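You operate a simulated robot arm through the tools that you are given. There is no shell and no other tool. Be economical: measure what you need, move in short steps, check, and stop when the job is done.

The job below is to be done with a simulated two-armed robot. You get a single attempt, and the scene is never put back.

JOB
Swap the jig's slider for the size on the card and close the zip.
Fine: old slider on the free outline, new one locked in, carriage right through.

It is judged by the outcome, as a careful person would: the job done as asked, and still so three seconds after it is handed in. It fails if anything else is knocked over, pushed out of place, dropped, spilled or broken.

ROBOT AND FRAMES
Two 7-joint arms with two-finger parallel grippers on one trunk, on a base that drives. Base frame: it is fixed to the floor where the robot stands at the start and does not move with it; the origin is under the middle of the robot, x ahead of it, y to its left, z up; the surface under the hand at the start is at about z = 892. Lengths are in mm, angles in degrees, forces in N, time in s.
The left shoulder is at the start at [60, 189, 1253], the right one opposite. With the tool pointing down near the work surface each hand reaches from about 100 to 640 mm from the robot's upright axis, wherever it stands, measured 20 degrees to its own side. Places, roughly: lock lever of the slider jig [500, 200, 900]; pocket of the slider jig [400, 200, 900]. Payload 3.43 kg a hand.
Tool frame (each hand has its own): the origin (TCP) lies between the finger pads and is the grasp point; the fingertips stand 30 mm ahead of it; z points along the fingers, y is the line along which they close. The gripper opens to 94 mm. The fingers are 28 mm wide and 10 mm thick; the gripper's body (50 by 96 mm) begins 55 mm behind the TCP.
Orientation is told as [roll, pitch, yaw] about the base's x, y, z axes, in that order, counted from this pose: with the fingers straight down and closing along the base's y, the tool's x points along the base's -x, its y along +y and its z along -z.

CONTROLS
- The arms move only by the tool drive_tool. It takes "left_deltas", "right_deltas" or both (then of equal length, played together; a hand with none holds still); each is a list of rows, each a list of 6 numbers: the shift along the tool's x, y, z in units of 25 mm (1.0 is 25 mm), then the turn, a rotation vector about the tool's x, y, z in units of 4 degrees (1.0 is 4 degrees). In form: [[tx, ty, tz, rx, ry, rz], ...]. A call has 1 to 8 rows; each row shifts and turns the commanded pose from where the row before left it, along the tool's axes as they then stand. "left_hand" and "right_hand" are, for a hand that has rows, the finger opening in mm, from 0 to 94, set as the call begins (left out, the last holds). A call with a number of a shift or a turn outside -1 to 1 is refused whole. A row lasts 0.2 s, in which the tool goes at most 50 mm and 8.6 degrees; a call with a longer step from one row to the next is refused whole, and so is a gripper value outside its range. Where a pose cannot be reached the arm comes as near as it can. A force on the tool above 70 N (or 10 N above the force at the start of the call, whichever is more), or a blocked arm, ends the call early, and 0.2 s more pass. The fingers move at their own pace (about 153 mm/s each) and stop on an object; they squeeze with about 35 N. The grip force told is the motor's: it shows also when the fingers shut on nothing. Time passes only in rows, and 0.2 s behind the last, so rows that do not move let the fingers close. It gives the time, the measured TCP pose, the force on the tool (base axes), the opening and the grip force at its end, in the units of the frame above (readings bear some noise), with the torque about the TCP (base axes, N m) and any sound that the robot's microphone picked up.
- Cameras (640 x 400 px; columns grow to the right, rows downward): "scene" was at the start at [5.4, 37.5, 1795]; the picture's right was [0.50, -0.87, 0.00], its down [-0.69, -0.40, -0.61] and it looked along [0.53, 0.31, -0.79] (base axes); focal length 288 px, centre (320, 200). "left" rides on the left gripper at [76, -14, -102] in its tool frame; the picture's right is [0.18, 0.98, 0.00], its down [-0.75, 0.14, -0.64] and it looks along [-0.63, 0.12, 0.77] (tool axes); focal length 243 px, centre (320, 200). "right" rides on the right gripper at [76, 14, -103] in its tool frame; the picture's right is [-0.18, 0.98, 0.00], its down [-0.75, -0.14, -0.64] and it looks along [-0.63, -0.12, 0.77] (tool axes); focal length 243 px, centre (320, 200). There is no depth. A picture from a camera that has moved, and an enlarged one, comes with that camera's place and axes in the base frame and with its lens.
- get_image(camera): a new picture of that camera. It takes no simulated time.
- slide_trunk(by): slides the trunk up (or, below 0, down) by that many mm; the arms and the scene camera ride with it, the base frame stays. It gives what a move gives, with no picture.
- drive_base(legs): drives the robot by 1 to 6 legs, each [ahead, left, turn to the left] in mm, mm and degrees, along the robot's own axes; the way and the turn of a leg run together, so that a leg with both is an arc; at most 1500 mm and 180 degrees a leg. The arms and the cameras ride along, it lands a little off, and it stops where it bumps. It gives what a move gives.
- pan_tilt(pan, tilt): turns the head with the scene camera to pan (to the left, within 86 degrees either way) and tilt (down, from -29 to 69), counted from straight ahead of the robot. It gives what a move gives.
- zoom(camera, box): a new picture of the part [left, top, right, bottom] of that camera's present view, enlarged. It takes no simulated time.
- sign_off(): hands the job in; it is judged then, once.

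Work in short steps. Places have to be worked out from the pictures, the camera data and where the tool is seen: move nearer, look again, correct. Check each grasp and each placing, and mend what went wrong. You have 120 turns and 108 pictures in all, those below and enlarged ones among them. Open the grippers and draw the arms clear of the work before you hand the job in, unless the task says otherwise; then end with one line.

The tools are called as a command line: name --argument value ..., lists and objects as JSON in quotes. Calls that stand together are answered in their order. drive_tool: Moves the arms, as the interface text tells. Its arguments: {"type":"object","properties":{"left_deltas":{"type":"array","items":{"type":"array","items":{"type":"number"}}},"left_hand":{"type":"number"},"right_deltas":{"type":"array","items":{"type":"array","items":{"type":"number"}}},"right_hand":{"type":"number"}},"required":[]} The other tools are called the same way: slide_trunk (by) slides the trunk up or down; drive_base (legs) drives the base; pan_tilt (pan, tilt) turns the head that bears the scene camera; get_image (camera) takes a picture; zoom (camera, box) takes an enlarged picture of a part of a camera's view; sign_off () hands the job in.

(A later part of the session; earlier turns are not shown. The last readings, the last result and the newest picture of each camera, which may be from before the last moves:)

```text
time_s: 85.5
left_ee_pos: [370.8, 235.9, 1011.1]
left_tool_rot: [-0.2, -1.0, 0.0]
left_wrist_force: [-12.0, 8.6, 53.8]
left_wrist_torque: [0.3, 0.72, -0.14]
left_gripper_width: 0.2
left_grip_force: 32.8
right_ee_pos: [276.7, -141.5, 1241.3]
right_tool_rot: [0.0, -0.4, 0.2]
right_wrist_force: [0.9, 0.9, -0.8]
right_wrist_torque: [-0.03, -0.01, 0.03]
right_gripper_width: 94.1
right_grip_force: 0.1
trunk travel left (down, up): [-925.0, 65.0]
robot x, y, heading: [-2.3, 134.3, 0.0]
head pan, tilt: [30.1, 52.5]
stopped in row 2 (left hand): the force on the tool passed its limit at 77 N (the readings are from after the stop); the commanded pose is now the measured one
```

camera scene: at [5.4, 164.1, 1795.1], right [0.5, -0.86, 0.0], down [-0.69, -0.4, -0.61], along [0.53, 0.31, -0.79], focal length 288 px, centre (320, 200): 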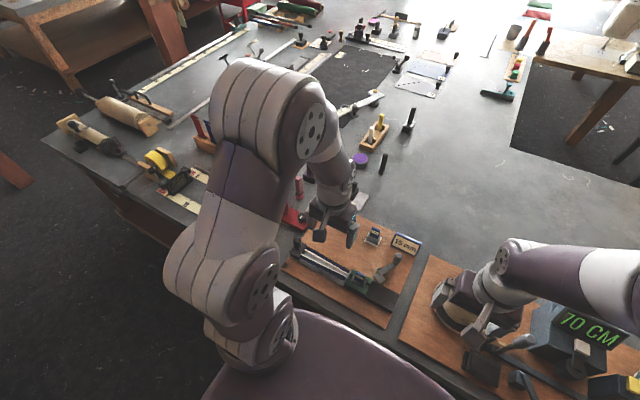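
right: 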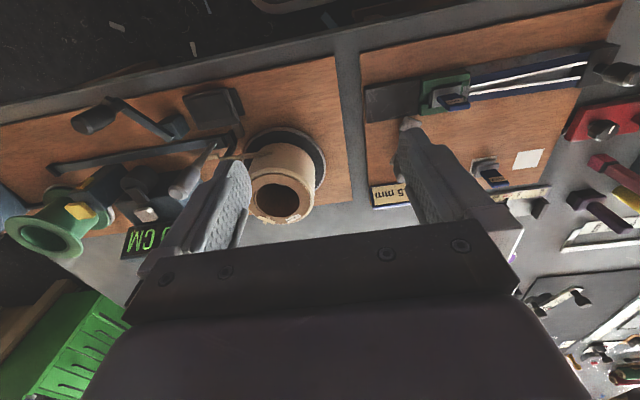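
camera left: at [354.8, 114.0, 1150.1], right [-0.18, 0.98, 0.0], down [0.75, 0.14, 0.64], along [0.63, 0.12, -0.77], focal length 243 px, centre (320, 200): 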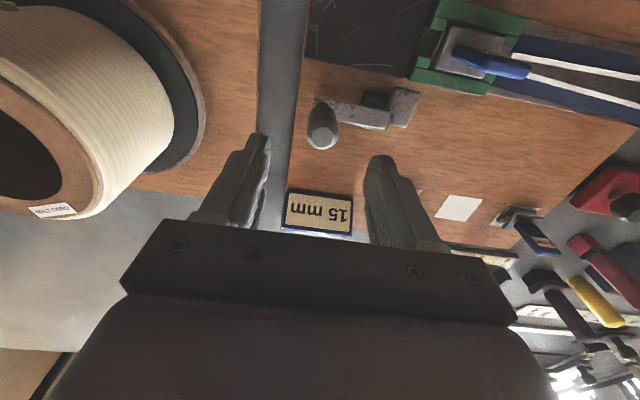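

Fully seated. I rise and return to the lever knob at about (482,159).

drive_tool --left_deltas '[[0, 0, -1, 0, 0.25, 0], [0, 0, -1, 0, 0, 0], [-0.89, -0.62, -0.4, 0, 0, 0], [-0.89, -0.62, 0, 0, 0, 0], [-0.89, -0.62, 0, 0, 0, 0], [-0.89, -0.62, 0, 0, 0, 0], [-0.89, -0.6, 0, 0, 0, 0]]' --left_hand 50

get_image --camera "left"

```text
time_s: 87.1
left_ee_pos: [487.9, 157.8, 1067.0]
left_tool_rot: [-0.1, 0.4, 0.0]
left_wrist_force: [0.4, -0.6, 0.1]
left_wrist_torque: [0.01, 0.0, 0.0]
left_gripper_width: 50.1
left_grip_force: 0.2
right_ee_pos: [285.1, -140.7, 1238.3]
right_tool_rot: [0.0, 0.1, 0.1]
right_wrist_force: [-0.3, 0.2, 1.0]
right_wrist_torque: [-0.02, 0.02, 0.0]
right_gripper_width: 94.0
right_grip_force: 0.1
trunk travel left (down, up): [-925.0, 65.0]
robot x, y, heading: [-0.5, 132.0, 0.2]
head pan, tilt: [30.1, 52.5]
```

```text
23 pictures are left
camera left: at [413.2, 143.4, 1170.2], right [-0.18, 0.98, 0.0], down [0.76, 0.14, 0.64], along [0.63, 0.12, -0.77], focal length 243 px, centre (320, 200)
```

left: 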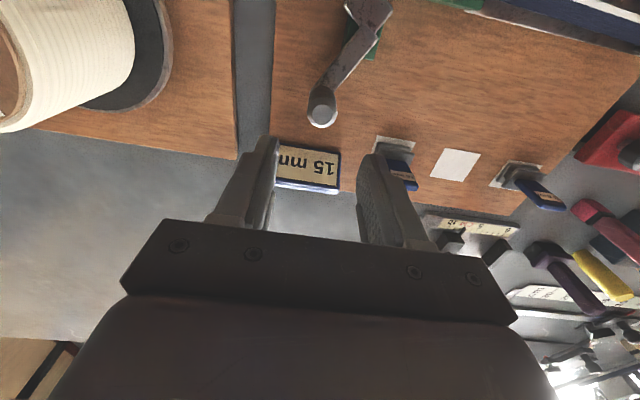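

drive_tool --left_deltas '[[0.22, 0.03, 0.9, 0, -0.08, 0], [0, 0, 0.95, 0, 0, 0], [0, 0, 0.95, 0, 0, 0], [0, 0, 0.95, 0, 0, 0]]'

drive_tool --left_deltas '[[0, 0, 0, 0, 0, 0], [0, 0, 0, 0, 0, 0], [0, 0, 0, 0, 0, 0]]' --left_hand 10

drive_tool --left_deltas '[[0.152, -0.268, 0, 0, 0, 0], [0.188, -0.24, 0, 0, 0, 0], [0.22, -0.212, 0, 0, 0, 0], [0.252, -0.18, 0, 0, 0, 0]]'

```text
time_s: 88.1
left_ee_pos: [481.5, 158.9, 973.8]
left_tool_rot: [-0.2, -0.1, 0.0]
left_wrist_force: [0.3, 0.1, -0.7]
left_wrist_torque: [0.0, -0.01, 0.0]
left_gripper_width: 50.1
left_grip_force: 0.1
right_ee_pos: [282.8, -140.0, 1238.6]
right_tool_rot: [0.0, 0.0, 0.0]
right_wrist_force: [0.1, -0.2, -0.6]
right_wrist_torque: [-0.02, 0.03, -0.01]
right_gripper_width: 94.0
right_grip_force: 0.1
trunk travel left (down, up): [-925.0, 65.0]
robot x, y, heading: [2.9, 125.3, 0.2]
head pan, tilt: [30.1, 52.5]
```

```text
time_s: 88.9
left_ee_pos: [482.0, 157.7, 973.8]
left_tool_rot: [-0.1, -0.1, -0.1]
left_wrist_force: [0.1, -7.6, -7.7]
left_wrist_torque: [0.59, -1.36, -0.02]
left_gripper_width: 23.6
left_grip_force: 45.3
right_ee_pos: [283.0, -141.8, 1239.2]
right_tool_rot: [0.1, 0.0, 0.1]
right_wrist_force: [0.4, 0.0, -0.2]
right_wrist_torque: [0.0, -0.05, -0.01]
right_gripper_width: 93.9
right_grip_force: 0.0
trunk travel left (down, up): [-925.0, 65.0]
robot x, y, heading: [0.0, 130.9, 0.2]
head pan, tilt: [30.1, 52.5]
```

```text
time_s: 89.9
left_ee_pos: [459.3, 137.3, 973.6]
left_tool_rot: [-0.2, 0.1, 0.0]
left_wrist_force: [0.2, 12.9, -2.1]
left_wrist_torque: [0.71, -0.68, -0.29]
left_gripper_width: 23.8
left_grip_force: 44.5
right_ee_pos: [282.0, -140.3, 1239.4]
right_tool_rot: [-0.2, 0.0, 0.1]
right_wrist_force: [-0.3, -0.2, -0.1]
right_wrist_torque: [0.03, 0.01, -0.02]
right_gripper_width: 94.2
right_grip_force: 0.1
trunk travel left (down, up): [-925.0, 65.0]
robot x, y, heading: [-0.6, 126.6, 0.1]
head pan, tilt: [30.1, 52.5]
```

The lever swings again; I finish the arc to the stop and press, watching for a sound.

drive_tool --left_deltas '[[0.268, -0.12, 0, 0, 0, 0], [0.288, -0.08, 0, 0, 0, 0], [0.3, -0.045, 0, 0, 0, 0]]'

drive_tool --left_deltas '[[0.25, 0, 0, 0, 0, 0], [0.15, 0, 0, 0, 0, 0], [0.12, 0, 0, 0, 0, 0]]'

zoom --camera "scene" --box '[350, 240, 410, 285]'

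```text
time_s: 90.7
left_ee_pos: [441.3, 131.6, 972.6]
left_tool_rot: [-0.3, -0.1, 0.0]
left_wrist_force: [9.6, 9.1, 0.2]
left_wrist_torque: [0.38, -0.7, -0.56]
left_gripper_width: 22.9
left_grip_force: 44.9
right_ee_pos: [284.2, -139.5, 1239.0]
right_tool_rot: [0.0, 0.1, 0.2]
right_wrist_force: [0.4, 0.5, -0.6]
right_wrist_torque: [0.03, 0.02, 0.01]
right_gripper_width: 93.8
right_grip_force: 0.0
trunk travel left (down, up): [-925.0, 65.0]
robot x, y, heading: [-0.5, 128.5, 0.1]
head pan, tilt: [30.1, 52.5]
```

```text
time_s: 91.5
left_ee_pos: [430.1, 129.5, 972.7]
left_tool_rot: [-0.3, -0.1, 0.0]
left_wrist_force: [18.1, 4.8, 3.1]
left_wrist_torque: [0.86, 0.84, -0.04]
left_gripper_width: 23.6
left_grip_force: 45.2
right_ee_pos: [286.5, -140.7, 1239.2]
right_tool_rot: [-0.1, 0.2, 0.2]
right_wrist_force: [-0.4, 0.8, 0.8]
right_wrist_torque: [0.0, 0.03, 0.01]
right_gripper_width: 94.0
right_grip_force: 0.0
trunk travel left (down, up): [-925.0, 65.0]
robot x, y, heading: [1.5, 128.8, -0.0]
head pan, tilt: [30.1, 52.5]
```

```text
8.89 times, centred on (380, 262) of scene
camera zoom: at [9.9, 167.9, 1795.1], right [0.5, -0.86, 0.0], down [-0.69, -0.4, -0.61], along [0.52, 0.31, -0.8], focal length 2560 px, centre (-213, -356)
```

zoom: 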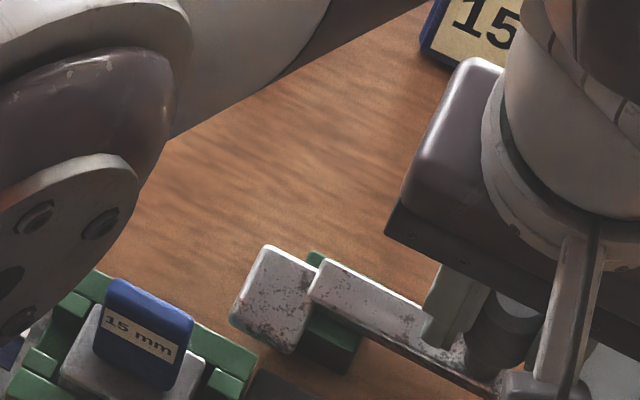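

drive_tool --left_deltas '[[0.15, 0, 0, 0, 0, 0], [0.15, 0, 0, 0, 0, 0], [0, 0, 0, 0, 0, 0], [0, 0, 0, 0, 0, 0]]'

drive_tool --left_deltas '[[0, 0, 0, 0, 0, 0], [0, 0, 0, 0, 0, 0]]' --left_hand 50

drive_tool --left_deltas '[[0, 0, -1, 0, 0, 0], [0, 0, -1, 0, 0, 0], [0, 0, -1, 0, 0, 0], [0.3, 0.9, -0.6, 0, 0, 0], [0.35, 0.9, 0, 0, 0, 0], [0.4, 0.9, 0, 0, 0, 0], [0.45, 0.9, 0, 0, 0, 0], [0.4, 0.7, 0, 0, 0, 0]]' --left_hand 44

get_image --camera "left"

```text
time_s: 92.5
left_ee_pos: [427.7, 129.5, 973.7]
left_tool_rot: [-0.5, -0.2, -0.1]
left_wrist_force: [45.7, 10.8, 13.1]
left_wrist_torque: [1.21, -0.09, -0.07]
left_gripper_width: 23.8
left_grip_force: 45.2
right_ee_pos: [290.0, -138.2, 1238.8]
right_tool_rot: [-0.2, 0.3, 0.1]
right_wrist_force: [0.4, 0.0, -0.6]
right_wrist_torque: [0.02, 0.02, 0.01]
right_gripper_width: 94.0
right_grip_force: 0.1
trunk travel left (down, up): [-925.0, 65.0]
robot x, y, heading: [1.9, 126.5, -0.1]
head pan, tilt: [30.1, 52.5]
```

```text
time_s: 93.1
left_ee_pos: [419.6, 131.5, 973.0]
left_tool_rot: [0.0, 0.3, -0.2]
left_wrist_force: [0.0, 0.0, -1.0]
left_wrist_torque: [-0.06, 0.05, -0.01]
left_gripper_width: 50.1
left_grip_force: 0.1
right_ee_pos: [285.1, -140.2, 1238.6]
right_tool_rot: [0.0, 0.3, 0.1]
right_wrist_force: [1.8, 0.9, 0.1]
right_wrist_torque: [0.0, 0.0, 0.0]
right_gripper_width: 94.1
right_grip_force: 0.0
trunk travel left (down, up): [-925.0, 65.0]
robot x, y, heading: [-2.1, 131.3, 0.1]
head pan, tilt: [30.1, 52.5]
```

```text
time_s: 94.9
left_ee_pos: [370.3, 238.6, 1063.6]
left_tool_rot: [-0.2, -0.1, -0.1]
left_wrist_force: [0.9, -0.1, -0.3]
left_wrist_torque: [-0.02, -0.03, 0.0]
left_gripper_width: 44.0
left_grip_force: 0.0
right_ee_pos: [282.1, -140.4, 1239.4]
right_tool_rot: [0.0, 0.0, 0.2]
right_wrist_force: [2.0, -0.2, 0.9]
right_wrist_torque: [0.02, 0.03, -0.03]
right_gripper_width: 94.2
right_grip_force: 0.0
trunk travel left (down, up): [-925.0, 65.0]
robot x, y, heading: [-1.6, 126.7, 0.3]
head pan, tilt: [30.1, 52.5]
```

```text
21 pictures are left
camera left: at [295.3, 224.8, 1166.4], right [-0.18, 0.98, 0.0], down [0.75, 0.14, 0.64], along [0.63, 0.11, -0.77], focal length 243 px, centre (320, 200)
```

left: 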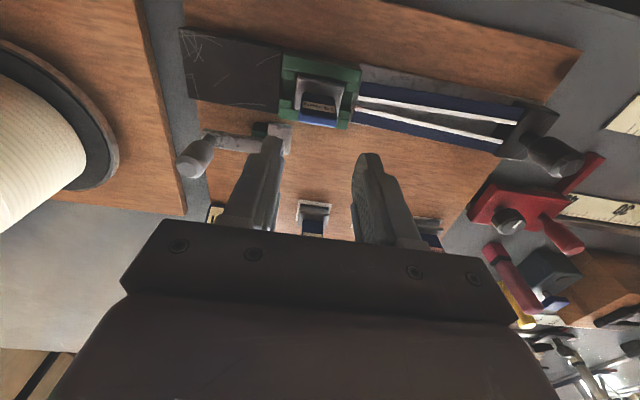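

Now I repeat the gentle pull test on the slider.

drive_tool --left_deltas '[[0, -0.09, 0.9, 0, 0, 0], [0, 0, 0.95, 0, 0, 0], [0, 0, 0.95, 0, 0, 0], [0, 0, 0.9, 0, 0, 0]]'

drive_tool --left_deltas '[[0, 0, 0, 0, 0, 0], [0, 0, 0, 0, 0, 0], [0, 0, 0, 0, 0, 0]]' --left_hand 20

drive_tool --left_deltas '[[0, 0, -0.06, 0, 0, 0], [0, 0, -0.06, 0, 0, 0], [0, 0, 0, 0, 0, 0]]'

```text
time_s: 95.9
left_ee_pos: [371.6, 236.1, 970.9]
left_tool_rot: [-0.2, -0.1, 0.0]
left_wrist_force: [0.5, 0.0, 0.5]
left_wrist_torque: [-0.01, -0.02, 0.0]
left_gripper_width: 43.7
left_grip_force: 0.1
right_ee_pos: [283.1, -141.3, 1238.1]
right_tool_rot: [0.0, -0.1, 0.1]
right_wrist_force: [-0.3, -0.1, -0.1]
right_wrist_torque: [-0.01, -0.03, 0.02]
right_gripper_width: 94.0
right_grip_force: 0.1
trunk travel left (down, up): [-925.0, 65.0]
robot x, y, heading: [-2.1, 126.1, -0.0]
head pan, tilt: [30.1, 52.5]
```

```text
time_s: 96.7
left_ee_pos: [371.5, 236.1, 972.2]
left_tool_rot: [-0.2, 0.0, 0.0]
left_wrist_force: [0.2, 0.4, 0.3]
left_wrist_torque: [0.02, 0.02, -0.05]
left_gripper_width: 30.5
left_grip_force: 34.6
right_ee_pos: [282.6, -140.8, 1239.8]
right_tool_rot: [0.0, 0.0, 0.1]
right_wrist_force: [0.8, -0.2, -0.1]
right_wrist_torque: [0.0, 0.02, -0.02]
right_gripper_width: 93.5
right_grip_force: 0.0
trunk travel left (down, up): [-925.0, 65.0]
robot x, y, heading: [-0.7, 126.1, -0.0]
head pan, tilt: [30.1, 52.5]
```

```text
time_s: 97.5
left_ee_pos: [371.0, 236.7, 974.0]
left_tool_rot: [-0.2, 0.0, 0.0]
left_wrist_force: [0.8, 0.0, -0.1]
left_wrist_torque: [0.0, 0.0, 0.02]
left_gripper_width: 30.6
left_grip_force: 34.8
right_ee_pos: [281.4, -141.7, 1239.2]
right_tool_rot: [0.0, 0.0, 0.2]
right_wrist_force: [0.5, -0.2, -1.0]
right_wrist_torque: [0.01, 0.02, 0.0]
right_gripper_width: 93.6
right_grip_force: 0.1
trunk travel left (down, up): [-925.0, 65.0]
robot x, y, heading: [-1.3, 126.6, 0.3]
head pan, tilt: [30.1, 52.5]
```

It still lifts freely. I re-seat it; next hypothesis to test: the other lever end is the locked one (the jig may have started locked).

drive_tool --left_deltas '[[0, 0, 0.1, 0, 0, 0], [0, 0, 0.12, 0, 0, 0], [0, 0, 0.06, 0, 0, 0]]'

drive_tool --left_deltas '[[0, 0, 0, 0, 0, 0], [0, 0, 0, 0, 0, 0]]' --left_hand 44

drive_tool --left_deltas '[[0, 0, -0.6, 0, 0, 0], [0, 0, -1, 0, 0, 0], [0, 0, -1, 0, 0, 0], [0, 0, -0.6, 0, 0, 0], [0.3, 0.8, 0, 0, 0, 0], [0.3, 0.8, 0, 0, 0, 0]]'

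zoom --camera "left" --box '[140, 60, 300, 180]'

zoom --camera "scene" --box '[350, 245, 390, 275]'

```text
time_s: 98.3
left_ee_pos: [371.6, 235.5, 969.3]
left_tool_rot: [-0.2, -0.3, -0.1]
left_wrist_force: [-0.6, 5.8, 42.3]
left_wrist_torque: [0.42, 0.59, 0.0]
left_gripper_width: 30.6
left_grip_force: 35.3
right_ee_pos: [280.8, -139.5, 1242.0]
right_tool_rot: [0.0, -0.1, 0.1]
right_wrist_force: [0.2, 0.7, 0.0]
right_wrist_torque: [0.01, -0.02, -0.02]
right_gripper_width: 93.8
right_grip_force: 0.0
trunk travel left (down, up): [-925.0, 65.0]
robot x, y, heading: [0.2, 132.3, -0.2]
head pan, tilt: [30.1, 52.5]
```

```text
time_s: 98.9
left_ee_pos: [370.5, 235.1, 966.8]
left_tool_rot: [-0.2, 0.0, -0.1]
left_wrist_force: [0.3, -0.1, 0.4]
left_wrist_torque: [0.02, -0.01, 0.03]
left_gripper_width: 44.3
left_grip_force: 0.0
right_ee_pos: [280.7, -140.6, 1239.4]
right_tool_rot: [0.0, 0.0, 0.0]
right_wrist_force: [0.0, 1.2, 0.5]
right_wrist_torque: [-0.01, 0.0, 0.0]
right_gripper_width: 94.0
right_grip_force: 0.1
trunk travel left (down, up): [-925.0, 65.0]
robot x, y, heading: [-2.0, 127.2, 0.2]
head pan, tilt: [30.1, 52.5]
```

```text
time_s: 100.3
left_ee_pos: [355.8, 277.6, 1046.8]
left_tool_rot: [-0.2, 0.0, -0.1]
left_wrist_force: [-0.9, -0.4, 0.5]
left_wrist_torque: [-0.01, -0.01, 0.01]
left_gripper_width: 44.3
left_grip_force: 0.0
right_ee_pos: [281.3, -140.6, 1240.7]
right_tool_rot: [-0.1, 0.0, 0.2]
right_wrist_force: [-0.5, -0.2, -0.3]
right_wrist_torque: [-0.01, -0.03, -0.02]
right_gripper_width: 94.0
right_grip_force: 0.2
trunk travel left (down, up): [-925.0, 65.0]
robot x, y, heading: [2.4, 128.4, 0.0]
head pan, tilt: [30.1, 52.5]
```

```text
3.33 times, centred on (220, 120) of left
camera zoom: at [280.2, 263.6, 1149.9], right [-0.18, 0.98, 0.0], down [0.75, 0.14, 0.64], along [0.63, 0.11, -0.77], focal length 809 px, centre (653, 467)
```

zoom: 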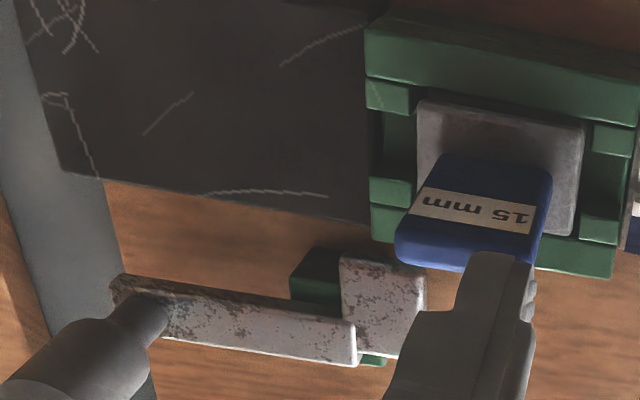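

```text
13.33 times, centred on (370, 260) of scene
camera zoom: at [5.2, 168.2, 1795.0], right [0.5, -0.86, 0.0], down [-0.69, -0.4, -0.61], along [0.53, 0.31, -0.79], focal length 3839 px, centre (-347, -600)
```

zoom: 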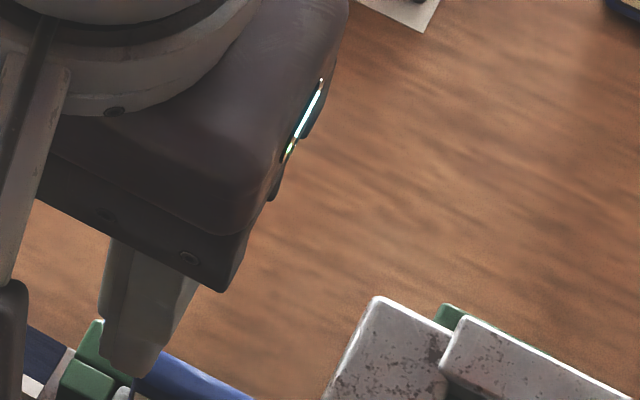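

The closed lever's toe points exactly toward the pocket, so this is the closed pose by design. The slider is now better seated than in the first attempt, so I retry the carriage with the lever closed.

drive_tool --left_deltas '[[0, 0.4, -0.7, 0, 0, 0], [-0.05, 0.98, -0.5, 0, 0, 0], [-0.05, 0.98, 0, 0, 0, 0], [-0.05, 0.98, 0, 0, 0, 0], [-0.05, 0.98, 0, 0, 0, 0], [-0.05, 0.98, 0, 0, 0, 0], [-0.05, 0.98, 0, 0, 0, 0], [-0.05, 0.98, 0, 0, 0, 0]]' --left_hand 60

drive_tool --left_deltas '[[0, 0, 0.8, 0, 0, 0], [0, 0, 0.8, 0, 0, 0], [0, 0, 0.8, 0, 0, 0], [0, 0, 0.8, 0, 0, 0], [0, 0, 0.6, 0, 0, 0]]'

get_image --camera "left"

```text
time_s: 102.1
left_ee_pos: [365.1, 459.6, 1075.9]
left_tool_rot: [-0.2, 0.0, -0.1]
left_wrist_force: [0.1, -0.3, -0.2]
left_wrist_torque: [0.01, 0.04, -0.01]
left_gripper_width: 59.7
left_grip_force: 0.1
right_ee_pos: [282.1, -140.2, 1240.4]
right_tool_rot: [-0.1, 0.0, 0.1]
right_wrist_force: [-0.3, 1.0, 0.4]
right_wrist_torque: [-0.02, -0.02, 0.03]
right_gripper_width: 94.1
right_grip_force: 0.0
trunk travel left (down, up): [-925.0, 65.0]
robot x, y, heading: [-1.8, 126.9, 0.1]
head pan, tilt: [30.1, 52.5]
```

```text
time_s: 103.3
left_ee_pos: [366.2, 459.4, 981.5]
left_tool_rot: [-0.3, -0.1, -0.1]
left_wrist_force: [-0.2, 0.8, 0.1]
left_wrist_torque: [0.01, -0.03, -0.02]
left_gripper_width: 59.9
left_grip_force: 0.1
right_ee_pos: [282.3, -139.9, 1239.5]
right_tool_rot: [-0.1, 0.1, 0.0]
right_wrist_force: [-0.6, 0.6, -0.4]
right_wrist_torque: [-0.02, 0.01, -0.02]
right_gripper_width: 94.2
right_grip_force: 0.0
trunk travel left (down, up): [-925.0, 65.0]
robot x, y, heading: [2.6, 129.2, -0.1]
head pan, tilt: [30.1, 52.5]
```

```text
18 pictures are left
camera left: at [289.9, 444.1, 1083.9], right [-0.18, 0.98, 0.0], down [0.75, 0.14, 0.64], along [0.63, 0.12, -0.77], focal length 243 px, centre (320, 200)
```

left: 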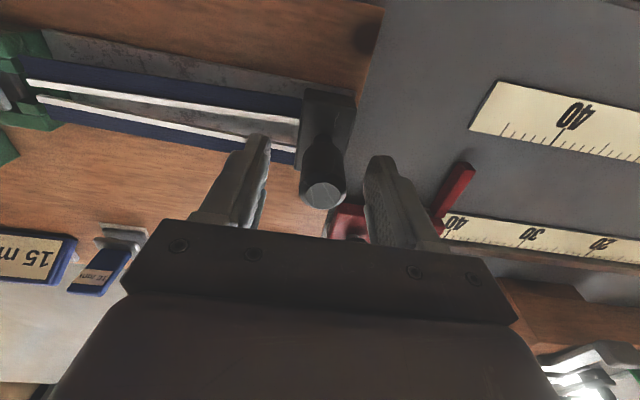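

I grip the carriage knob and advance to just past the former blocking point in small steps.

drive_tool --left_deltas '[[0, 0, 0, 0, 0, 0], [0, 0, 0, 0, 0, 0], [0, 0, 0, 0, 0, 0]]' --left_hand 10

drive_tool --left_deltas '[[0, -0.25, 0, 0, 0, 0], [0, -0.25, 0, 0, 0, 0], [0, -0.25, 0, 0, 0, 0], [0, -0.25, 0, 0, 0, 0], [0, -0.2, 0, 0, 0, 0]]'

drive_tool --left_deltas '[[0, -0.15, 0, 0, 0, 0], [0, -0.15, 0, 0, 0, 0], [0, -0.1, 0, 0, 0, 0]]'

```text
time_s: 104.1
left_ee_pos: [365.1, 458.4, 981.9]
left_tool_rot: [-0.3, 0.0, -0.1]
left_wrist_force: [-1.1, -0.1, -7.0]
left_wrist_torque: [0.91, -1.14, -0.07]
left_gripper_width: 25.8
left_grip_force: 44.9
right_ee_pos: [282.6, -141.2, 1239.0]
right_tool_rot: [0.0, 0.0, 0.1]
right_wrist_force: [0.0, 0.9, 0.0]
right_wrist_torque: [-0.02, -0.04, -0.02]
right_gripper_width: 94.0
right_grip_force: 0.1
trunk travel left (down, up): [-925.0, 65.0]
robot x, y, heading: [-1.4, 126.7, 0.0]
head pan, tilt: [30.1, 52.5]
```

```text
time_s: 105.3
left_ee_pos: [365.6, 427.6, 982.4]
left_tool_rot: [-0.2, 0.0, -0.1]
left_wrist_force: [-0.9, 0.2, -8.4]
left_wrist_torque: [0.97, -0.61, -0.03]
left_gripper_width: 25.9
left_grip_force: 45.3
right_ee_pos: [282.1, -139.9, 1239.3]
right_tool_rot: [0.0, 0.0, 0.1]
right_wrist_force: [0.3, -0.3, 0.0]
right_wrist_torque: [0.02, 0.01, 0.0]
right_gripper_width: 94.1
right_grip_force: 0.0
trunk travel left (down, up): [-925.0, 65.0]
robot x, y, heading: [0.8, 126.5, 0.3]
head pan, tilt: [30.1, 52.5]
```

```text
time_s: 106.1
left_ee_pos: [366.2, 424.5, 981.7]
left_tool_rot: [-0.5, -0.3, 0.1]
left_wrist_force: [-5.7, 52.8, 14.2]
left_wrist_torque: [1.68, 1.23, 0.29]
left_gripper_width: 25.8
left_grip_force: 44.7
right_ee_pos: [280.3, -132.9, 1241.6]
right_tool_rot: [-0.4, -0.1, 0.2]
right_wrist_force: [0.0, -0.5, -0.5]
right_wrist_torque: [-0.01, -0.02, 0.02]
right_gripper_width: 94.1
right_grip_force: 0.0
trunk travel left (down, up): [-925.0, 65.0]
robot x, y, heading: [-1.4, 129.4, 0.3]
head pan, tilt: [30.1, 52.5]
```

Blocked again at the same place. I return the carriage to its start and test with the lever at its other end.

drive_tool --left_deltas '[[0, 0.4, 0, 0, 0, 0], [0, 0.4, 0, 0, 0, 0], [0, 0.4, 0, 0, 0, 0], [0, 0.35, 0, 0, 0, 0]]'

drive_tool --left_deltas '[[0, 0, 0, 0, 0, 0], [0, 0, 0, 0, 0, 0]]' --left_hand 60

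drive_tool --left_deltas '[[0, 0, -1, 0, 0, 0], [0, 0, -1, 0, 0, 0], [0, 0, -1, 0, 0, 0], [0, -1, -1, 0, 0, 0], [0, -1, 0, 0, 0, 0], [0, -1, 0, 0, 0, 0], [0, -1, 0, 0, 0, 0], [0, -1, 0, 0, 0, 0]]'

drive_tool --left_deltas '[[-0.33, -0.98, 0, 0, 0, 0], [-0.33, -0.98, 0, 0, 0, 0], [-0.33, -0.98, 0, 0, 0, 0], [-0.33, -0.98, 0, 0, 0, 0], [-0.33, -0.98, 0, 0, 0, 0], [-0.33, -0.98, 0, 0, 0, 0], [-0.33, -0.98, 0, 0, 0, 0], [-0.33, -0.98, 0, 0, 0, 0]]'

zoom --camera "scene" --box '[330, 235, 410, 295]'

```text
time_s: 107.1
left_ee_pos: [365.0, 455.5, 981.4]
left_tool_rot: [-0.1, 0.0, -0.1]
left_wrist_force: [2.1, -0.4, 3.2]
left_wrist_torque: [0.76, 0.33, 0.15]
left_gripper_width: 25.6
left_grip_force: 44.8
right_ee_pos: [282.1, -142.0, 1239.1]
right_tool_rot: [0.1, 0.0, 0.2]
right_wrist_force: [-0.7, -0.5, -0.7]
right_wrist_torque: [0.0, -0.03, -0.02]
right_gripper_width: 94.1
right_grip_force: 0.1
trunk travel left (down, up): [-925.0, 65.0]
robot x, y, heading: [-2.0, 127.5, 0.1]
head pan, tilt: [30.1, 52.5]
```

```text
time_s: 107.7
left_ee_pos: [365.5, 455.5, 980.6]
left_tool_rot: [-0.2, 0.0, -0.2]
left_wrist_force: [-0.5, -0.4, 0.4]
left_wrist_torque: [-0.03, 0.0, 0.03]
left_gripper_width: 59.9
left_grip_force: 0.1
right_ee_pos: [282.5, -141.2, 1239.5]
right_tool_rot: [0.0, -0.1, 0.2]
right_wrist_force: [-0.6, -0.3, 1.5]
right_wrist_torque: [0.03, 0.0, 0.0]
right_gripper_width: 94.0
right_grip_force: 0.2
trunk travel left (down, up): [-925.0, 65.0]
robot x, y, heading: [-3.8, 131.5, 0.2]
head pan, tilt: [30.1, 52.5]
```

```text
time_s: 109.5
left_ee_pos: [364.8, 330.4, 1082.7]
left_tool_rot: [-0.1, 0.0, 0.0]
left_wrist_force: [0.0, 0.9, 0.5]
left_wrist_torque: [-0.01, 0.0, 0.0]
left_gripper_width: 59.8
left_grip_force: 0.1
right_ee_pos: [282.4, -141.1, 1239.4]
right_tool_rot: [0.0, 0.0, 0.1]
right_wrist_force: [0.1, 0.0, -0.3]
right_wrist_torque: [0.0, -0.03, -0.01]
right_gripper_width: 94.1
right_grip_force: 0.1
trunk travel left (down, up): [-925.0, 65.0]
robot x, y, heading: [1.4, 130.3, -0.0]
head pan, tilt: [30.1, 52.5]
```

```text
time_s: 111.3
left_ee_pos: [430.8, 133.6, 1082.5]
left_tool_rot: [-0.1, 0.0, 0.1]
left_wrist_force: [-0.2, 0.3, -0.1]
left_wrist_torque: [0.04, -0.01, 0.0]
left_gripper_width: 60.0
left_grip_force: 0.0
right_ee_pos: [282.2, -140.4, 1238.3]
right_tool_rot: [0.0, 0.1, 0.2]
right_wrist_force: [0.0, 1.1, 0.8]
right_wrist_torque: [0.01, 0.01, -0.02]
right_gripper_width: 94.0
right_grip_force: 0.0
trunk travel left (down, up): [-925.0, 65.0]
robot x, y, heading: [2.3, 133.0, 0.2]
head pan, tilt: [30.1, 52.5]
```

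```text
6.67 times, centred on (370, 265) of scene
camera zoom: at [5.8, 165.5, 1795.0], right [0.5, -0.86, 0.0], down [-0.69, -0.4, -0.61], along [0.53, 0.31, -0.79], focal length 1920 px, centre (-13, -233)
```

zoom: 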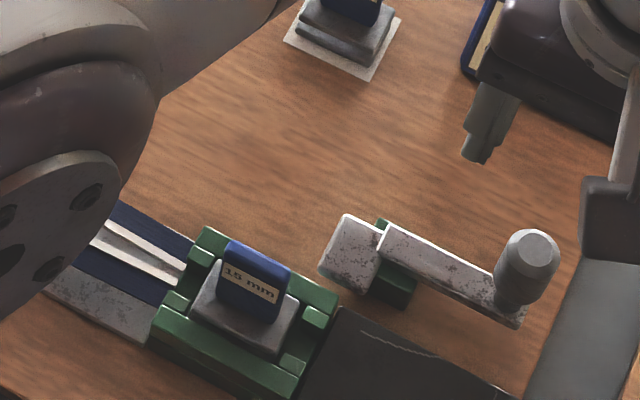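

I grip the knob and swing it back counter-clockwise, then push harder there than before to see whether it goes past.

drive_tool --left_deltas '[[-0.04, -0.12, 0.9, 0, 0, 0], [0, 0, 0.9, 0, 0, 0], [0, 0, 0.9, 0, 0, 0], [0, 0, 0.9, 0, 0, 0], [0, 0, 0.8, 0, 0, 0]]' --left_hand 50

drive_tool --left_deltas '[[0, 0, 0, 0, 0, 0], [0, 0, 0, 0, 0, 0], [0, 0, 0, 0, 0, 0]]' --left_hand 10

drive_tool --left_deltas '[[-0.308, 0.02, 0, 0, 0, 0], [-0.3, 0.064, 0, 0, 0, 0], [-0.288, 0.108, 0, 0, 0, 0], [-0.268, 0.144, 0, 0, 0, 0], [-0.252, 0.18, 0, 0, 0, 0], [-0.22, 0.212, 0, 0, 0, 0], [-0.188, 0.24, 0, 0, 0, 0], [-0.152, 0.268, 0, 0, 0, 0]]'

drive_tool --left_deltas '[[-0.1, 0.2, 0, 0, 0, 0], [-0.05, 0.15, 0, 0, 0, 0], [-0.05, 0.15, 0, 0, 0, 0], [-0.02, 0.1, 0, 0, 0, 0]]'

```text
time_s: 112.5
left_ee_pos: [431.4, 132.3, 972.8]
left_tool_rot: [-0.1, 0.0, -0.2]
left_wrist_force: [0.1, -0.1, 0.0]
left_wrist_torque: [-0.01, -0.01, 0.04]
left_gripper_width: 50.1
left_grip_force: 0.0
right_ee_pos: [282.3, -140.3, 1239.4]
right_tool_rot: [0.0, 0.0, 0.1]
right_wrist_force: [0.0, 0.3, -1.4]
right_wrist_torque: [0.01, 0.03, 0.0]
right_gripper_width: 94.0
right_grip_force: 0.0
trunk travel left (down, up): [-925.0, 65.0]
robot x, y, heading: [-1.7, 126.3, 0.1]
head pan, tilt: [30.1, 52.5]
```

```text
time_s: 113.3
left_ee_pos: [431.5, 130.0, 972.0]
left_tool_rot: [-0.2, -0.1, -0.1]
left_wrist_force: [1.2, -8.3, -4.3]
left_wrist_torque: [0.57, -1.22, -0.01]
left_gripper_width: 23.7
left_grip_force: 44.8
right_ee_pos: [282.4, -141.1, 1239.5]
right_tool_rot: [0.1, 0.1, 0.1]
right_wrist_force: [0.0, -0.8, 0.4]
right_wrist_torque: [0.0, 0.02, 0.0]
right_gripper_width: 93.9
right_grip_force: 0.1
trunk travel left (down, up): [-925.0, 65.0]
robot x, y, heading: [-0.8, 127.6, 0.2]
head pan, tilt: [30.1, 52.5]
```

```text
time_s: 115.1
left_ee_pos: [481.7, 157.0, 973.1]
left_tool_rot: [0.2, -0.2, -0.2]
left_wrist_force: [4.7, -21.2, 7.3]
left_wrist_torque: [-1.0, 0.41, -0.21]
left_gripper_width: 23.5
left_grip_force: 45.2
right_ee_pos: [280.6, -147.1, 1237.7]
right_tool_rot: [0.3, 0.0, -0.1]
right_wrist_force: [-1.0, -0.2, 0.3]
right_wrist_torque: [0.04, -0.01, 0.02]
right_gripper_width: 93.9
right_grip_force: 0.1
trunk travel left (down, up): [-925.0, 65.0]
robot x, y, heading: [0.4, 129.7, 0.1]
head pan, tilt: [30.1, 52.5]
```

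```text
time_s: 115.8
left_ee_pos: [482.2, 159.2, 972.7]
left_tool_rot: [-0.2, -0.2, -0.5]
left_wrist_force: [-13.3, -55.9, -0.6]
left_wrist_torque: [0.29, 1.17, 0.03]
left_gripper_width: 23.8
left_grip_force: 45.0
right_ee_pos: [280.0, -147.5, 1238.6]
right_tool_rot: [0.3, 0.0, -0.2]
right_wrist_force: [-0.1, 0.2, 1.2]
right_wrist_torque: [-0.03, 0.02, -0.02]
right_gripper_width: 94.1
right_grip_force: 0.0
trunk travel left (down, up): [-925.0, 65.0]
robot x, y, heading: [0.5, 127.8, -0.1]
head pan, tilt: [30.1, 52.5]
stopped in row 3 (left hand): the force on the tool passed its limit at 75 N (the readings are from after the stop); the commanded pose is now the measured one
```

A hard stop there too (75 N). I release and test the carriage with the lever in this position.

drive_tool --left_deltas '[[0, 0, 0, 0, 0, 0], [0, 0, 0, 0, 0, 0]]' --left_hand 50

drive_tool --left_deltas '[[0, 0, -1, 0, 0, 0], [0, 0, -1, 0, 0, 0], [0, 0, -1, 0, 0, 0], [0, 0, -1, 0, 0, 0], [0.4, 1, 0, 0, 0, 0], [0.4, 1, 0, 0, 0, 0], [0.4, 1, 0, 0, 0, 0], [0.4, 1, 0, 0, 0, 0]]' --left_hand 60

zoom --camera "scene" --box '[330, 235, 410, 295]'

```text
time_s: 116.5
left_ee_pos: [483.3, 166.4, 971.5]
left_tool_rot: [-0.1, -0.1, -0.3]
left_wrist_force: [0.2, -0.4, 0.1]
left_wrist_torque: [0.01, -0.02, 0.01]
left_gripper_width: 49.8
left_grip_force: 0.1
right_ee_pos: [280.8, -144.0, 1237.6]
right_tool_rot: [0.1, 0.0, 0.0]
right_wrist_force: [0.1, -0.6, 0.0]
right_wrist_torque: [0.01, 0.01, 0.02]
right_gripper_width: 94.3
right_grip_force: 0.0
trunk travel left (down, up): [-925.0, 65.0]
robot x, y, heading: [-2.0, 131.2, 0.0]
head pan, tilt: [30.1, 52.5]
```

```text
time_s: 118.2
left_ee_pos: [443.6, 268.9, 1071.2]
left_tool_rot: [-0.3, -0.1, -0.3]
left_wrist_force: [-1.4, 0.4, -0.2]
left_wrist_torque: [-0.01, -0.03, 0.05]
left_gripper_width: 59.8
left_grip_force: 0.1
right_ee_pos: [280.7, -141.7, 1239.1]
right_tool_rot: [-0.1, -0.1, -0.1]
right_wrist_force: [0.1, 0.0, -0.2]
right_wrist_torque: [0.0, 0.04, -0.01]
right_gripper_width: 93.9
right_grip_force: 0.0
trunk travel left (down, up): [-925.0, 65.0]
robot x, y, heading: [0.8, 126.1, -0.1]
head pan, tilt: [30.1, 52.5]
```

```text
6.67 times, centred on (370, 265) of scene
camera zoom: at [4.7, 167.4, 1795.0], right [0.5, -0.87, 0.0], down [-0.69, -0.4, -0.61], along [0.53, 0.3, -0.79], focal length 1920 px, centre (-13, -233)
```

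zoom: 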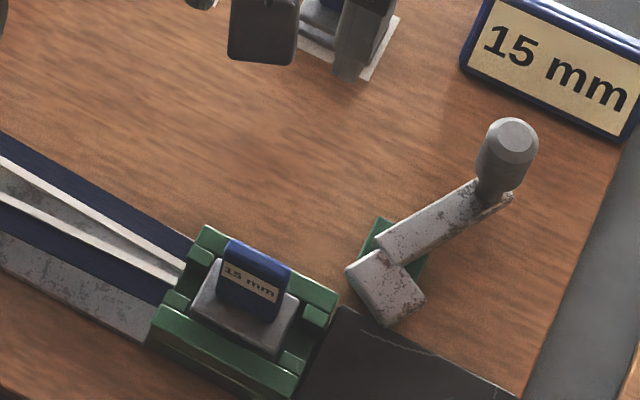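

drive_tool --left_deltas '[[0.39, 0.935, 0, 0, 0, 0], [0.39, 0.935, 0, 0, 0, 0], [0.39, 0.935, 0, 0, 0, 0], [0.39, 0.935, 0, 0, 0, 0], [0.39, 0.935, 0, 0, 0, 0], [0.39, 0.935, 0, 0, 0, 0], [0.39, 0.935, 0, 0, 0, 0], [0.39, 0.935, 0, 0, 0, 0]]'

drive_tool --left_deltas '[[0, 0, 0.8, 0, 0, 0], [0, 0, 0.8, 0, 0, 0], [0, 0, 0.8, 0, 0, 0], [0, 0, 0.8, 0, 0, 0], [0, 0, 0.4, 0, 0, 0]]'

drive_tool --left_deltas '[[0, 0, 0, 0, 0, 0], [0, 0, 0, 0, 0, 0], [0, 0, 0, 0, 0, 0]]' --left_hand 10

drive_tool --left_deltas '[[0, -0.25, 0, 0, 0, 0], [0, -0.25, 0, 0, 0, 0], [0, -0.25, 0, 0, 0, 0], [0, -0.25, 0, 0, 0, 0], [0, -0.25, 0, 0, 0, 0], [0, -0.15, 0, 0, 0, 0], [0, -0.1, 0, 0, 0, 0]]'

```text
time_s: 120.0
left_ee_pos: [364.5, 457.5, 1070.0]
left_tool_rot: [-0.3, -0.1, -0.5]
left_wrist_force: [0.1, 0.2, 0.1]
left_wrist_torque: [-0.01, -0.03, -0.02]
left_gripper_width: 60.0
left_grip_force: 0.0
right_ee_pos: [281.7, -142.0, 1239.0]
right_tool_rot: [-0.1, -0.1, -0.1]
right_wrist_force: [-0.4, -0.4, 0.3]
right_wrist_torque: [-0.03, 0.01, -0.02]
right_gripper_width: 93.9
right_grip_force: 0.1
trunk travel left (down, up): [-925.0, 65.0]
robot x, y, heading: [0.2, 129.0, -0.1]
head pan, tilt: [30.1, 52.5]
```

```text
time_s: 121.2
left_ee_pos: [365.9, 456.4, 980.0]
left_tool_rot: [-0.2, 0.1, -0.5]
left_wrist_force: [0.0, 0.1, -0.2]
left_wrist_torque: [-0.02, 0.0, -0.01]
left_gripper_width: 60.3
left_grip_force: 0.0
right_ee_pos: [282.0, -142.9, 1239.6]
right_tool_rot: [-0.1, 0.0, 0.1]
right_wrist_force: [0.3, 0.8, 1.0]
right_wrist_torque: [0.01, -0.03, 0.02]
right_gripper_width: 93.8
right_grip_force: 0.1
trunk travel left (down, up): [-925.0, 65.0]
robot x, y, heading: [1.1, 129.4, 0.1]
head pan, tilt: [30.1, 52.5]
```

```text
time_s: 122.0
left_ee_pos: [366.0, 455.4, 980.3]
left_tool_rot: [-0.4, 0.0, -0.4]
left_wrist_force: [-1.2, -0.2, -5.2]
left_wrist_torque: [1.0, -0.58, -0.02]
left_gripper_width: 25.6
left_grip_force: 44.7
right_ee_pos: [280.9, -141.8, 1238.6]
right_tool_rot: [0.0, 0.0, 0.0]
right_wrist_force: [0.5, 0.0, 0.6]
right_wrist_torque: [-0.02, 0.02, -0.01]
right_gripper_width: 93.8
right_grip_force: 0.1
trunk travel left (down, up): [-925.0, 65.0]
robot x, y, heading: [2.1, 131.3, -0.1]
head pan, tilt: [30.1, 52.5]
```

```text
time_s: 123.7
left_ee_pos: [367.0, 419.2, 980.8]
left_tool_rot: [-0.3, 0.0, -0.3]
left_wrist_force: [-5.6, 0.2, -11.8]
left_wrist_torque: [1.04, -0.78, -0.21]
left_gripper_width: 25.8
left_grip_force: 44.8
right_ee_pos: [281.4, -142.6, 1239.1]
right_tool_rot: [0.0, 0.0, 0.1]
right_wrist_force: [0.4, -0.4, -0.1]
right_wrist_torque: [-0.01, 0.0, -0.01]
right_gripper_width: 94.1
right_grip_force: 0.1
trunk travel left (down, up): [-925.0, 65.0]
robot x, y, heading: [-1.9, 126.6, -0.2]
head pan, tilt: [30.1, 52.5]
```

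It passed the old blocking point (now 419) with no force: this lever end is the locked one. I check the pocket and continue.

drive_tool --left_deltas '[[0, -0.25, 0, 0, 0, 0], [0, -0.25, 0, 0, 0, 0], [0, -0.25, 0, 0, 0, 0], [0, -0.25, 0, 0, 0, 0]]'

zoom --camera "scene" --box '[310, 220, 410, 295]'

```text
time_s: 124.7
left_ee_pos: [367.1, 393.1, 980.8]
left_tool_rot: [-0.3, 0.0, -0.4]
left_wrist_force: [-3.7, 0.4, -5.0]
left_wrist_torque: [1.02, 0.51, 0.08]
left_gripper_width: 25.7
left_grip_force: 44.8
right_ee_pos: [282.3, -141.6, 1239.7]
right_tool_rot: [-0.1, 0.0, 0.0]
right_wrist_force: [-0.6, -0.2, -0.5]
right_wrist_torque: [0.01, 0.03, 0.0]
right_gripper_width: 93.8
right_grip_force: 0.1
trunk travel left (down, up): [-925.0, 65.0]
robot x, y, heading: [-1.3, 126.9, 0.0]
head pan, tilt: [30.1, 52.5]
```

```text
5.33 times, centred on (360, 258) of scene
camera zoom: at [5.2, 166.2, 1795.0], right [0.5, -0.87, 0.0], down [-0.69, -0.4, -0.61], along [0.53, 0.3, -0.79], focal length 1536 px, centre (107, -107)
```

zoom: 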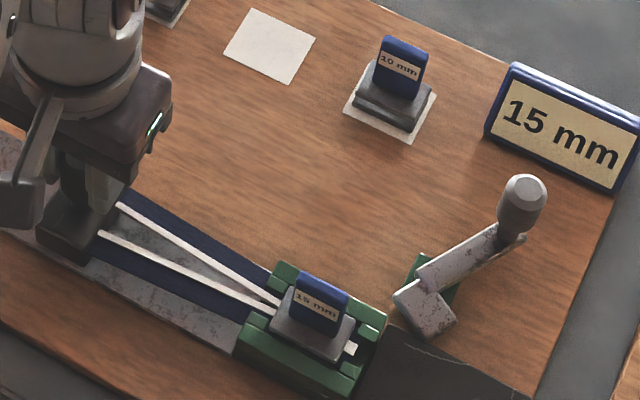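

The closed teeth are emerging behind the slider. I continue along the travel.

drive_tool --left_deltas '[[0, -0.3, 0, 0, 0, 0], [0, -0.3, 0, 0, 0, 0], [0, -0.3, 0, 0, 0, 0], [0, -0.3, 0, 0, 0, 0], [0, -0.3, 0, 0, 0, 0], [0, -0.3, 0, 0, 0, 0]]'

zoom --camera "scene" --box '[310, 220, 410, 295]'

```text
time_s: 126.0
left_ee_pos: [366.4, 349.7, 980.5]
left_tool_rot: [-0.3, 0.0, -0.4]
left_wrist_force: [-5.9, 1.0, -15.0]
left_wrist_torque: [0.95, -1.18, -0.08]
left_gripper_width: 25.6
left_grip_force: 45.1
right_ee_pos: [281.2, -141.4, 1239.1]
right_tool_rot: [0.0, 0.0, 0.0]
right_wrist_force: [0.9, 0.2, -0.7]
right_wrist_torque: [0.01, 0.01, 0.01]
right_gripper_width: 93.8
right_grip_force: 0.2
trunk travel left (down, up): [-925.0, 65.0]
robot x, y, heading: [-1.7, 129.6, 0.1]
head pan, tilt: [30.1, 52.5]
```

```text
5.33 times, centred on (360, 258) of scene
camera zoom: at [5.3, 166.7, 1794.8], right [0.5, -0.87, 0.0], down [-0.69, -0.4, -0.61], along [0.53, 0.3, -0.79], focal length 1536 px, centre (107, -107)
```

zoom: 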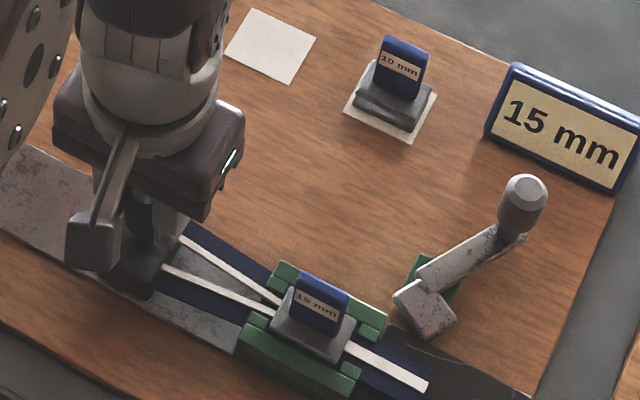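

Working well; the joined tape is coming out on the runway. On to the end, slowly.

drive_tool --left_deltas '[[0, -0.25, 0, 0, 0, 0], [0, -0.25, 0, 0, 0, 0], [0, -0.25, 0, 0, 0, 0], [0, -0.25, 0, 0, 0, 0]]'

drive_tool --left_deltas '[[0, -0.2, 0, 0, 0, 0], [0, -0.2, 0, 0, 0, 0], [0, -0.2, 0, 0, 0, 0]]'

zoom --camera "scene" --box '[310, 220, 410, 295]'

```text
time_s: 127.0
left_ee_pos: [366.0, 323.5, 979.9]
left_tool_rot: [-0.3, 0.0, -0.4]
left_wrist_force: [-3.1, 0.3, -12.4]
left_wrist_torque: [0.97, 0.14, 0.03]
left_gripper_width: 25.5
left_grip_force: 45.1
right_ee_pos: [282.0, -141.7, 1238.1]
right_tool_rot: [-0.1, -0.1, 0.0]
right_wrist_force: [0.1, 0.0, 0.2]
right_wrist_torque: [0.06, 0.0, -0.03]
right_gripper_width: 93.8
right_grip_force: 0.0
trunk travel left (down, up): [-925.0, 65.0]
robot x, y, heading: [0.7, 128.9, 0.0]
head pan, tilt: [30.1, 52.5]
```

```text
time_s: 127.8
left_ee_pos: [366.3, 311.7, 980.6]
left_tool_rot: [-0.5, -0.1, -0.2]
left_wrist_force: [-1.7, 10.5, -7.8]
left_wrist_torque: [0.8, 0.9, 0.11]
left_gripper_width: 25.5
left_grip_force: 45.1
right_ee_pos: [281.2, -140.0, 1239.5]
right_tool_rot: [-0.1, -0.1, 0.0]
right_wrist_force: [-0.4, 1.0, -0.3]
right_wrist_torque: [0.01, -0.02, 0.06]
right_gripper_width: 94.1
right_grip_force: 0.0
trunk travel left (down, up): [-925.0, 65.0]
robot x, y, heading: [-4.9, 128.8, -0.1]
head pan, tilt: [30.1, 52.5]
```

```text
5.33 times, centred on (360, 258) of scene
camera zoom: at [5.7, 170.0, 1795.1], right [0.5, -0.87, 0.0], down [-0.69, -0.4, -0.61], along [0.53, 0.3, -0.79], focal length 1536 px, centre (107, -107)
```

zoom: 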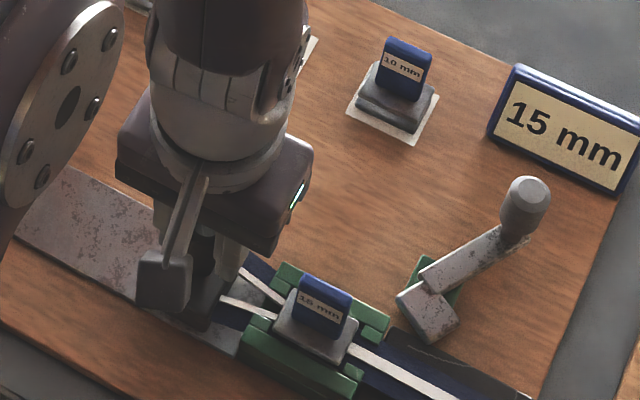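

A 10 N reaction at y 311.7 suggests the end stop; I press a little more to confirm.

drive_tool --left_deltas '[[0, -0.2, 0, 0, 0, 0], [0, -0.15, 0, 0, 0, 0], [0, 0, 0, 0, 0, 0]]'

get_image --camera "left"

```text
time_s: 128.7
left_ee_pos: [366.0, 310.7, 980.1]
left_tool_rot: [-0.5, -0.2, 0.4]
left_wrist_force: [-1.7, 53.9, 7.3]
left_wrist_torque: [2.05, -0.76, 0.23]
left_gripper_width: 25.8
left_grip_force: 45.4
right_ee_pos: [282.3, -132.2, 1240.8]
right_tool_rot: [-0.3, 0.0, 0.2]
right_wrist_force: [-0.5, -0.5, 0.8]
right_wrist_torque: [0.01, -0.02, -0.02]
right_gripper_width: 94.1
right_grip_force: 0.0
trunk travel left (down, up): [-925.0, 65.0]
robot x, y, heading: [0.3, 131.0, 0.6]
head pan, tilt: [30.1, 52.5]
stopped in row 3 (left hand): the force on the tool passed its limit at 72 N (the readings are from after the stop); the commanded pose is now the measured one
```

```text
12 pictures are left
camera left: at [290.3, 297.1, 1083.1], right [-0.19, 0.98, -0.01], down [0.75, 0.15, 0.64], along [0.63, 0.11, -0.77], focal length 243 px, centre (320, 200)
```

left: 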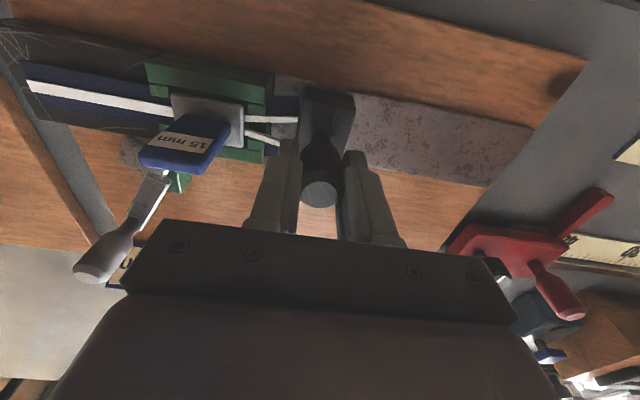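

The carriage is at a hard stop after 150 mm of travel. I release it, rise, and check that it stays, then do a very gentle pull test on the slider to confirm the lock at this lever end.

drive_tool --left_deltas '[[0, 0, 0, 0, 0, 0], [0, 0, 0, 0, 0, 0]]' --left_hand 50

drive_tool --left_deltas '[[0, 0, -1, 0, 0, 0], [0, 0, -1, 0, 0, 0], [0, 0, -1, 0, 0, 0], [0, 0, -0.5, 0, 0, 0], [-0.05, -0.9, 0, 0, 0, 0], [-0.05, -0.9, 0, 0, 0, 0], [-0.05, -0.9, 0, 0, 0, 0]]' --left_hand 44

get_image --camera "left"

```text
time_s: 129.3
left_ee_pos: [366.5, 303.6, 980.0]
left_tool_rot: [-0.5, -0.2, 0.0]
left_wrist_force: [0.2, 0.5, 0.1]
left_wrist_torque: [-0.02, -0.02, 0.0]
left_gripper_width: 50.0
left_grip_force: 0.0
right_ee_pos: [281.3, -138.0, 1239.8]
right_tool_rot: [-0.2, 0.0, 0.0]
right_wrist_force: [0.1, 0.2, -0.6]
right_wrist_torque: [-0.03, -0.01, -0.03]
right_gripper_width: 94.2
right_grip_force: 0.0
trunk travel left (down, up): [-925.0, 65.0]
robot x, y, heading: [-0.3, 124.6, 0.2]
head pan, tilt: [30.1, 52.5]
```

```text
time_s: 130.9
left_ee_pos: [369.9, 234.6, 1069.5]
left_tool_rot: [-0.2, -0.2, -0.2]
left_wrist_force: [-0.2, -0.8, 0.0]
left_wrist_torque: [0.02, 0.0, 0.01]
left_gripper_width: 43.8
left_grip_force: 0.1
right_ee_pos: [282.3, -139.7, 1239.9]
right_tool_rot: [-0.1, 0.0, 0.1]
right_wrist_force: [-0.5, 0.0, -0.7]
right_wrist_torque: [-0.02, 0.0, -0.01]
right_gripper_width: 94.0
right_grip_force: 0.0
trunk travel left (down, up): [-925.0, 65.0]
robot x, y, heading: [3.0, 128.3, 0.0]
head pan, tilt: [30.1, 52.5]
```

```text
11 pictures are left
camera left: at [294.0, 220.4, 1172.1], right [-0.18, 0.98, 0.0], down [0.75, 0.14, 0.64], along [0.63, 0.11, -0.77], focal length 243 px, centre (320, 200)
```

left: 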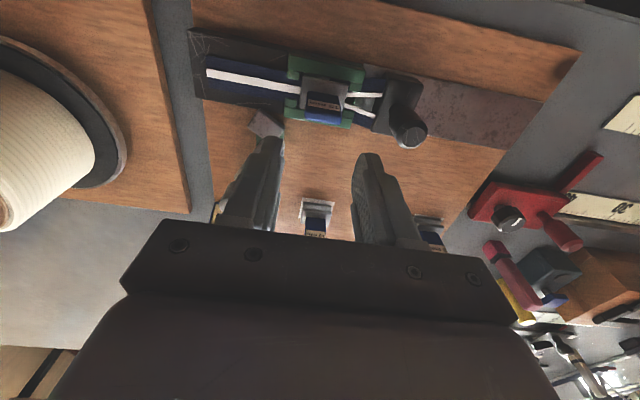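

drive_tool --left_deltas '[[-0.03, 0.05, 0.95, 0, 0, 0], [0, 0, 1, 0, 0, 0], [0, 0, 1, 0, 0, 0], [0, 0, 0.95, 0, 0, 0]]'

drive_tool --left_deltas '[[0, 0, 0, 0, 0, 0], [0, 0, 0, 0, 0, 0], [0, 0, 0, 0, 0, 0]]' --left_hand 20

drive_tool --left_deltas '[[0, 0, -0.08, 0, 0, 0], [0, 0, 0, 0, 0, 0]]'

```text
time_s: 131.9
left_ee_pos: [373.2, 236.2, 970.8]
left_tool_rot: [-0.4, -0.2, -0.1]
left_wrist_force: [-0.1, -0.2, -0.3]
left_wrist_torque: [0.02, -0.01, 0.01]
left_gripper_width: 44.0
left_grip_force: 0.0
right_ee_pos: [282.4, -140.3, 1239.6]
right_tool_rot: [0.1, 0.1, 0.1]
right_wrist_force: [-0.3, -0.3, -0.6]
right_wrist_torque: [0.02, 0.0, 0.02]
right_gripper_width: 94.2
right_grip_force: 0.0
trunk travel left (down, up): [-925.0, 65.0]
robot x, y, heading: [-0.3, 129.6, 0.0]
head pan, tilt: [30.1, 52.5]
```

```text
time_s: 132.7
left_ee_pos: [372.5, 235.9, 971.0]
left_tool_rot: [-0.2, -0.2, -0.1]
left_wrist_force: [2.6, -2.4, -0.2]
left_wrist_torque: [-0.11, -0.15, 0.0]
left_gripper_width: 34.0
left_grip_force: 34.5
right_ee_pos: [282.3, -141.0, 1239.8]
right_tool_rot: [-0.1, 0.0, 0.1]
right_wrist_force: [0.3, -0.3, -0.5]
right_wrist_torque: [0.02, 0.03, -0.03]
right_gripper_width: 93.9
right_grip_force: 0.0
trunk travel left (down, up): [-925.0, 65.0]
robot x, y, heading: [1.0, 128.4, -0.2]
head pan, tilt: [30.1, 52.5]
```

```text
time_s: 133.3
left_ee_pos: [373.1, 237.9, 972.9]
left_tool_rot: [-0.2, -0.1, -0.1]
left_wrist_force: [4.4, -3.6, -11.3]
left_wrist_torque: [-0.16, -0.3, 0.03]
left_gripper_width: 34.1
left_grip_force: 35.4
right_ee_pos: [283.3, -141.5, 1238.1]
right_tool_rot: [0.0, 0.2, 0.1]
right_wrist_force: [-0.6, 0.4, -0.3]
right_wrist_torque: [0.0, -0.02, 0.01]
right_gripper_width: 94.1
right_grip_force: 0.0
trunk travel left (down, up): [-925.0, 65.0]
robot x, y, heading: [5.5, 128.8, -0.1]
head pan, tilt: [30.1, 52.5]
```

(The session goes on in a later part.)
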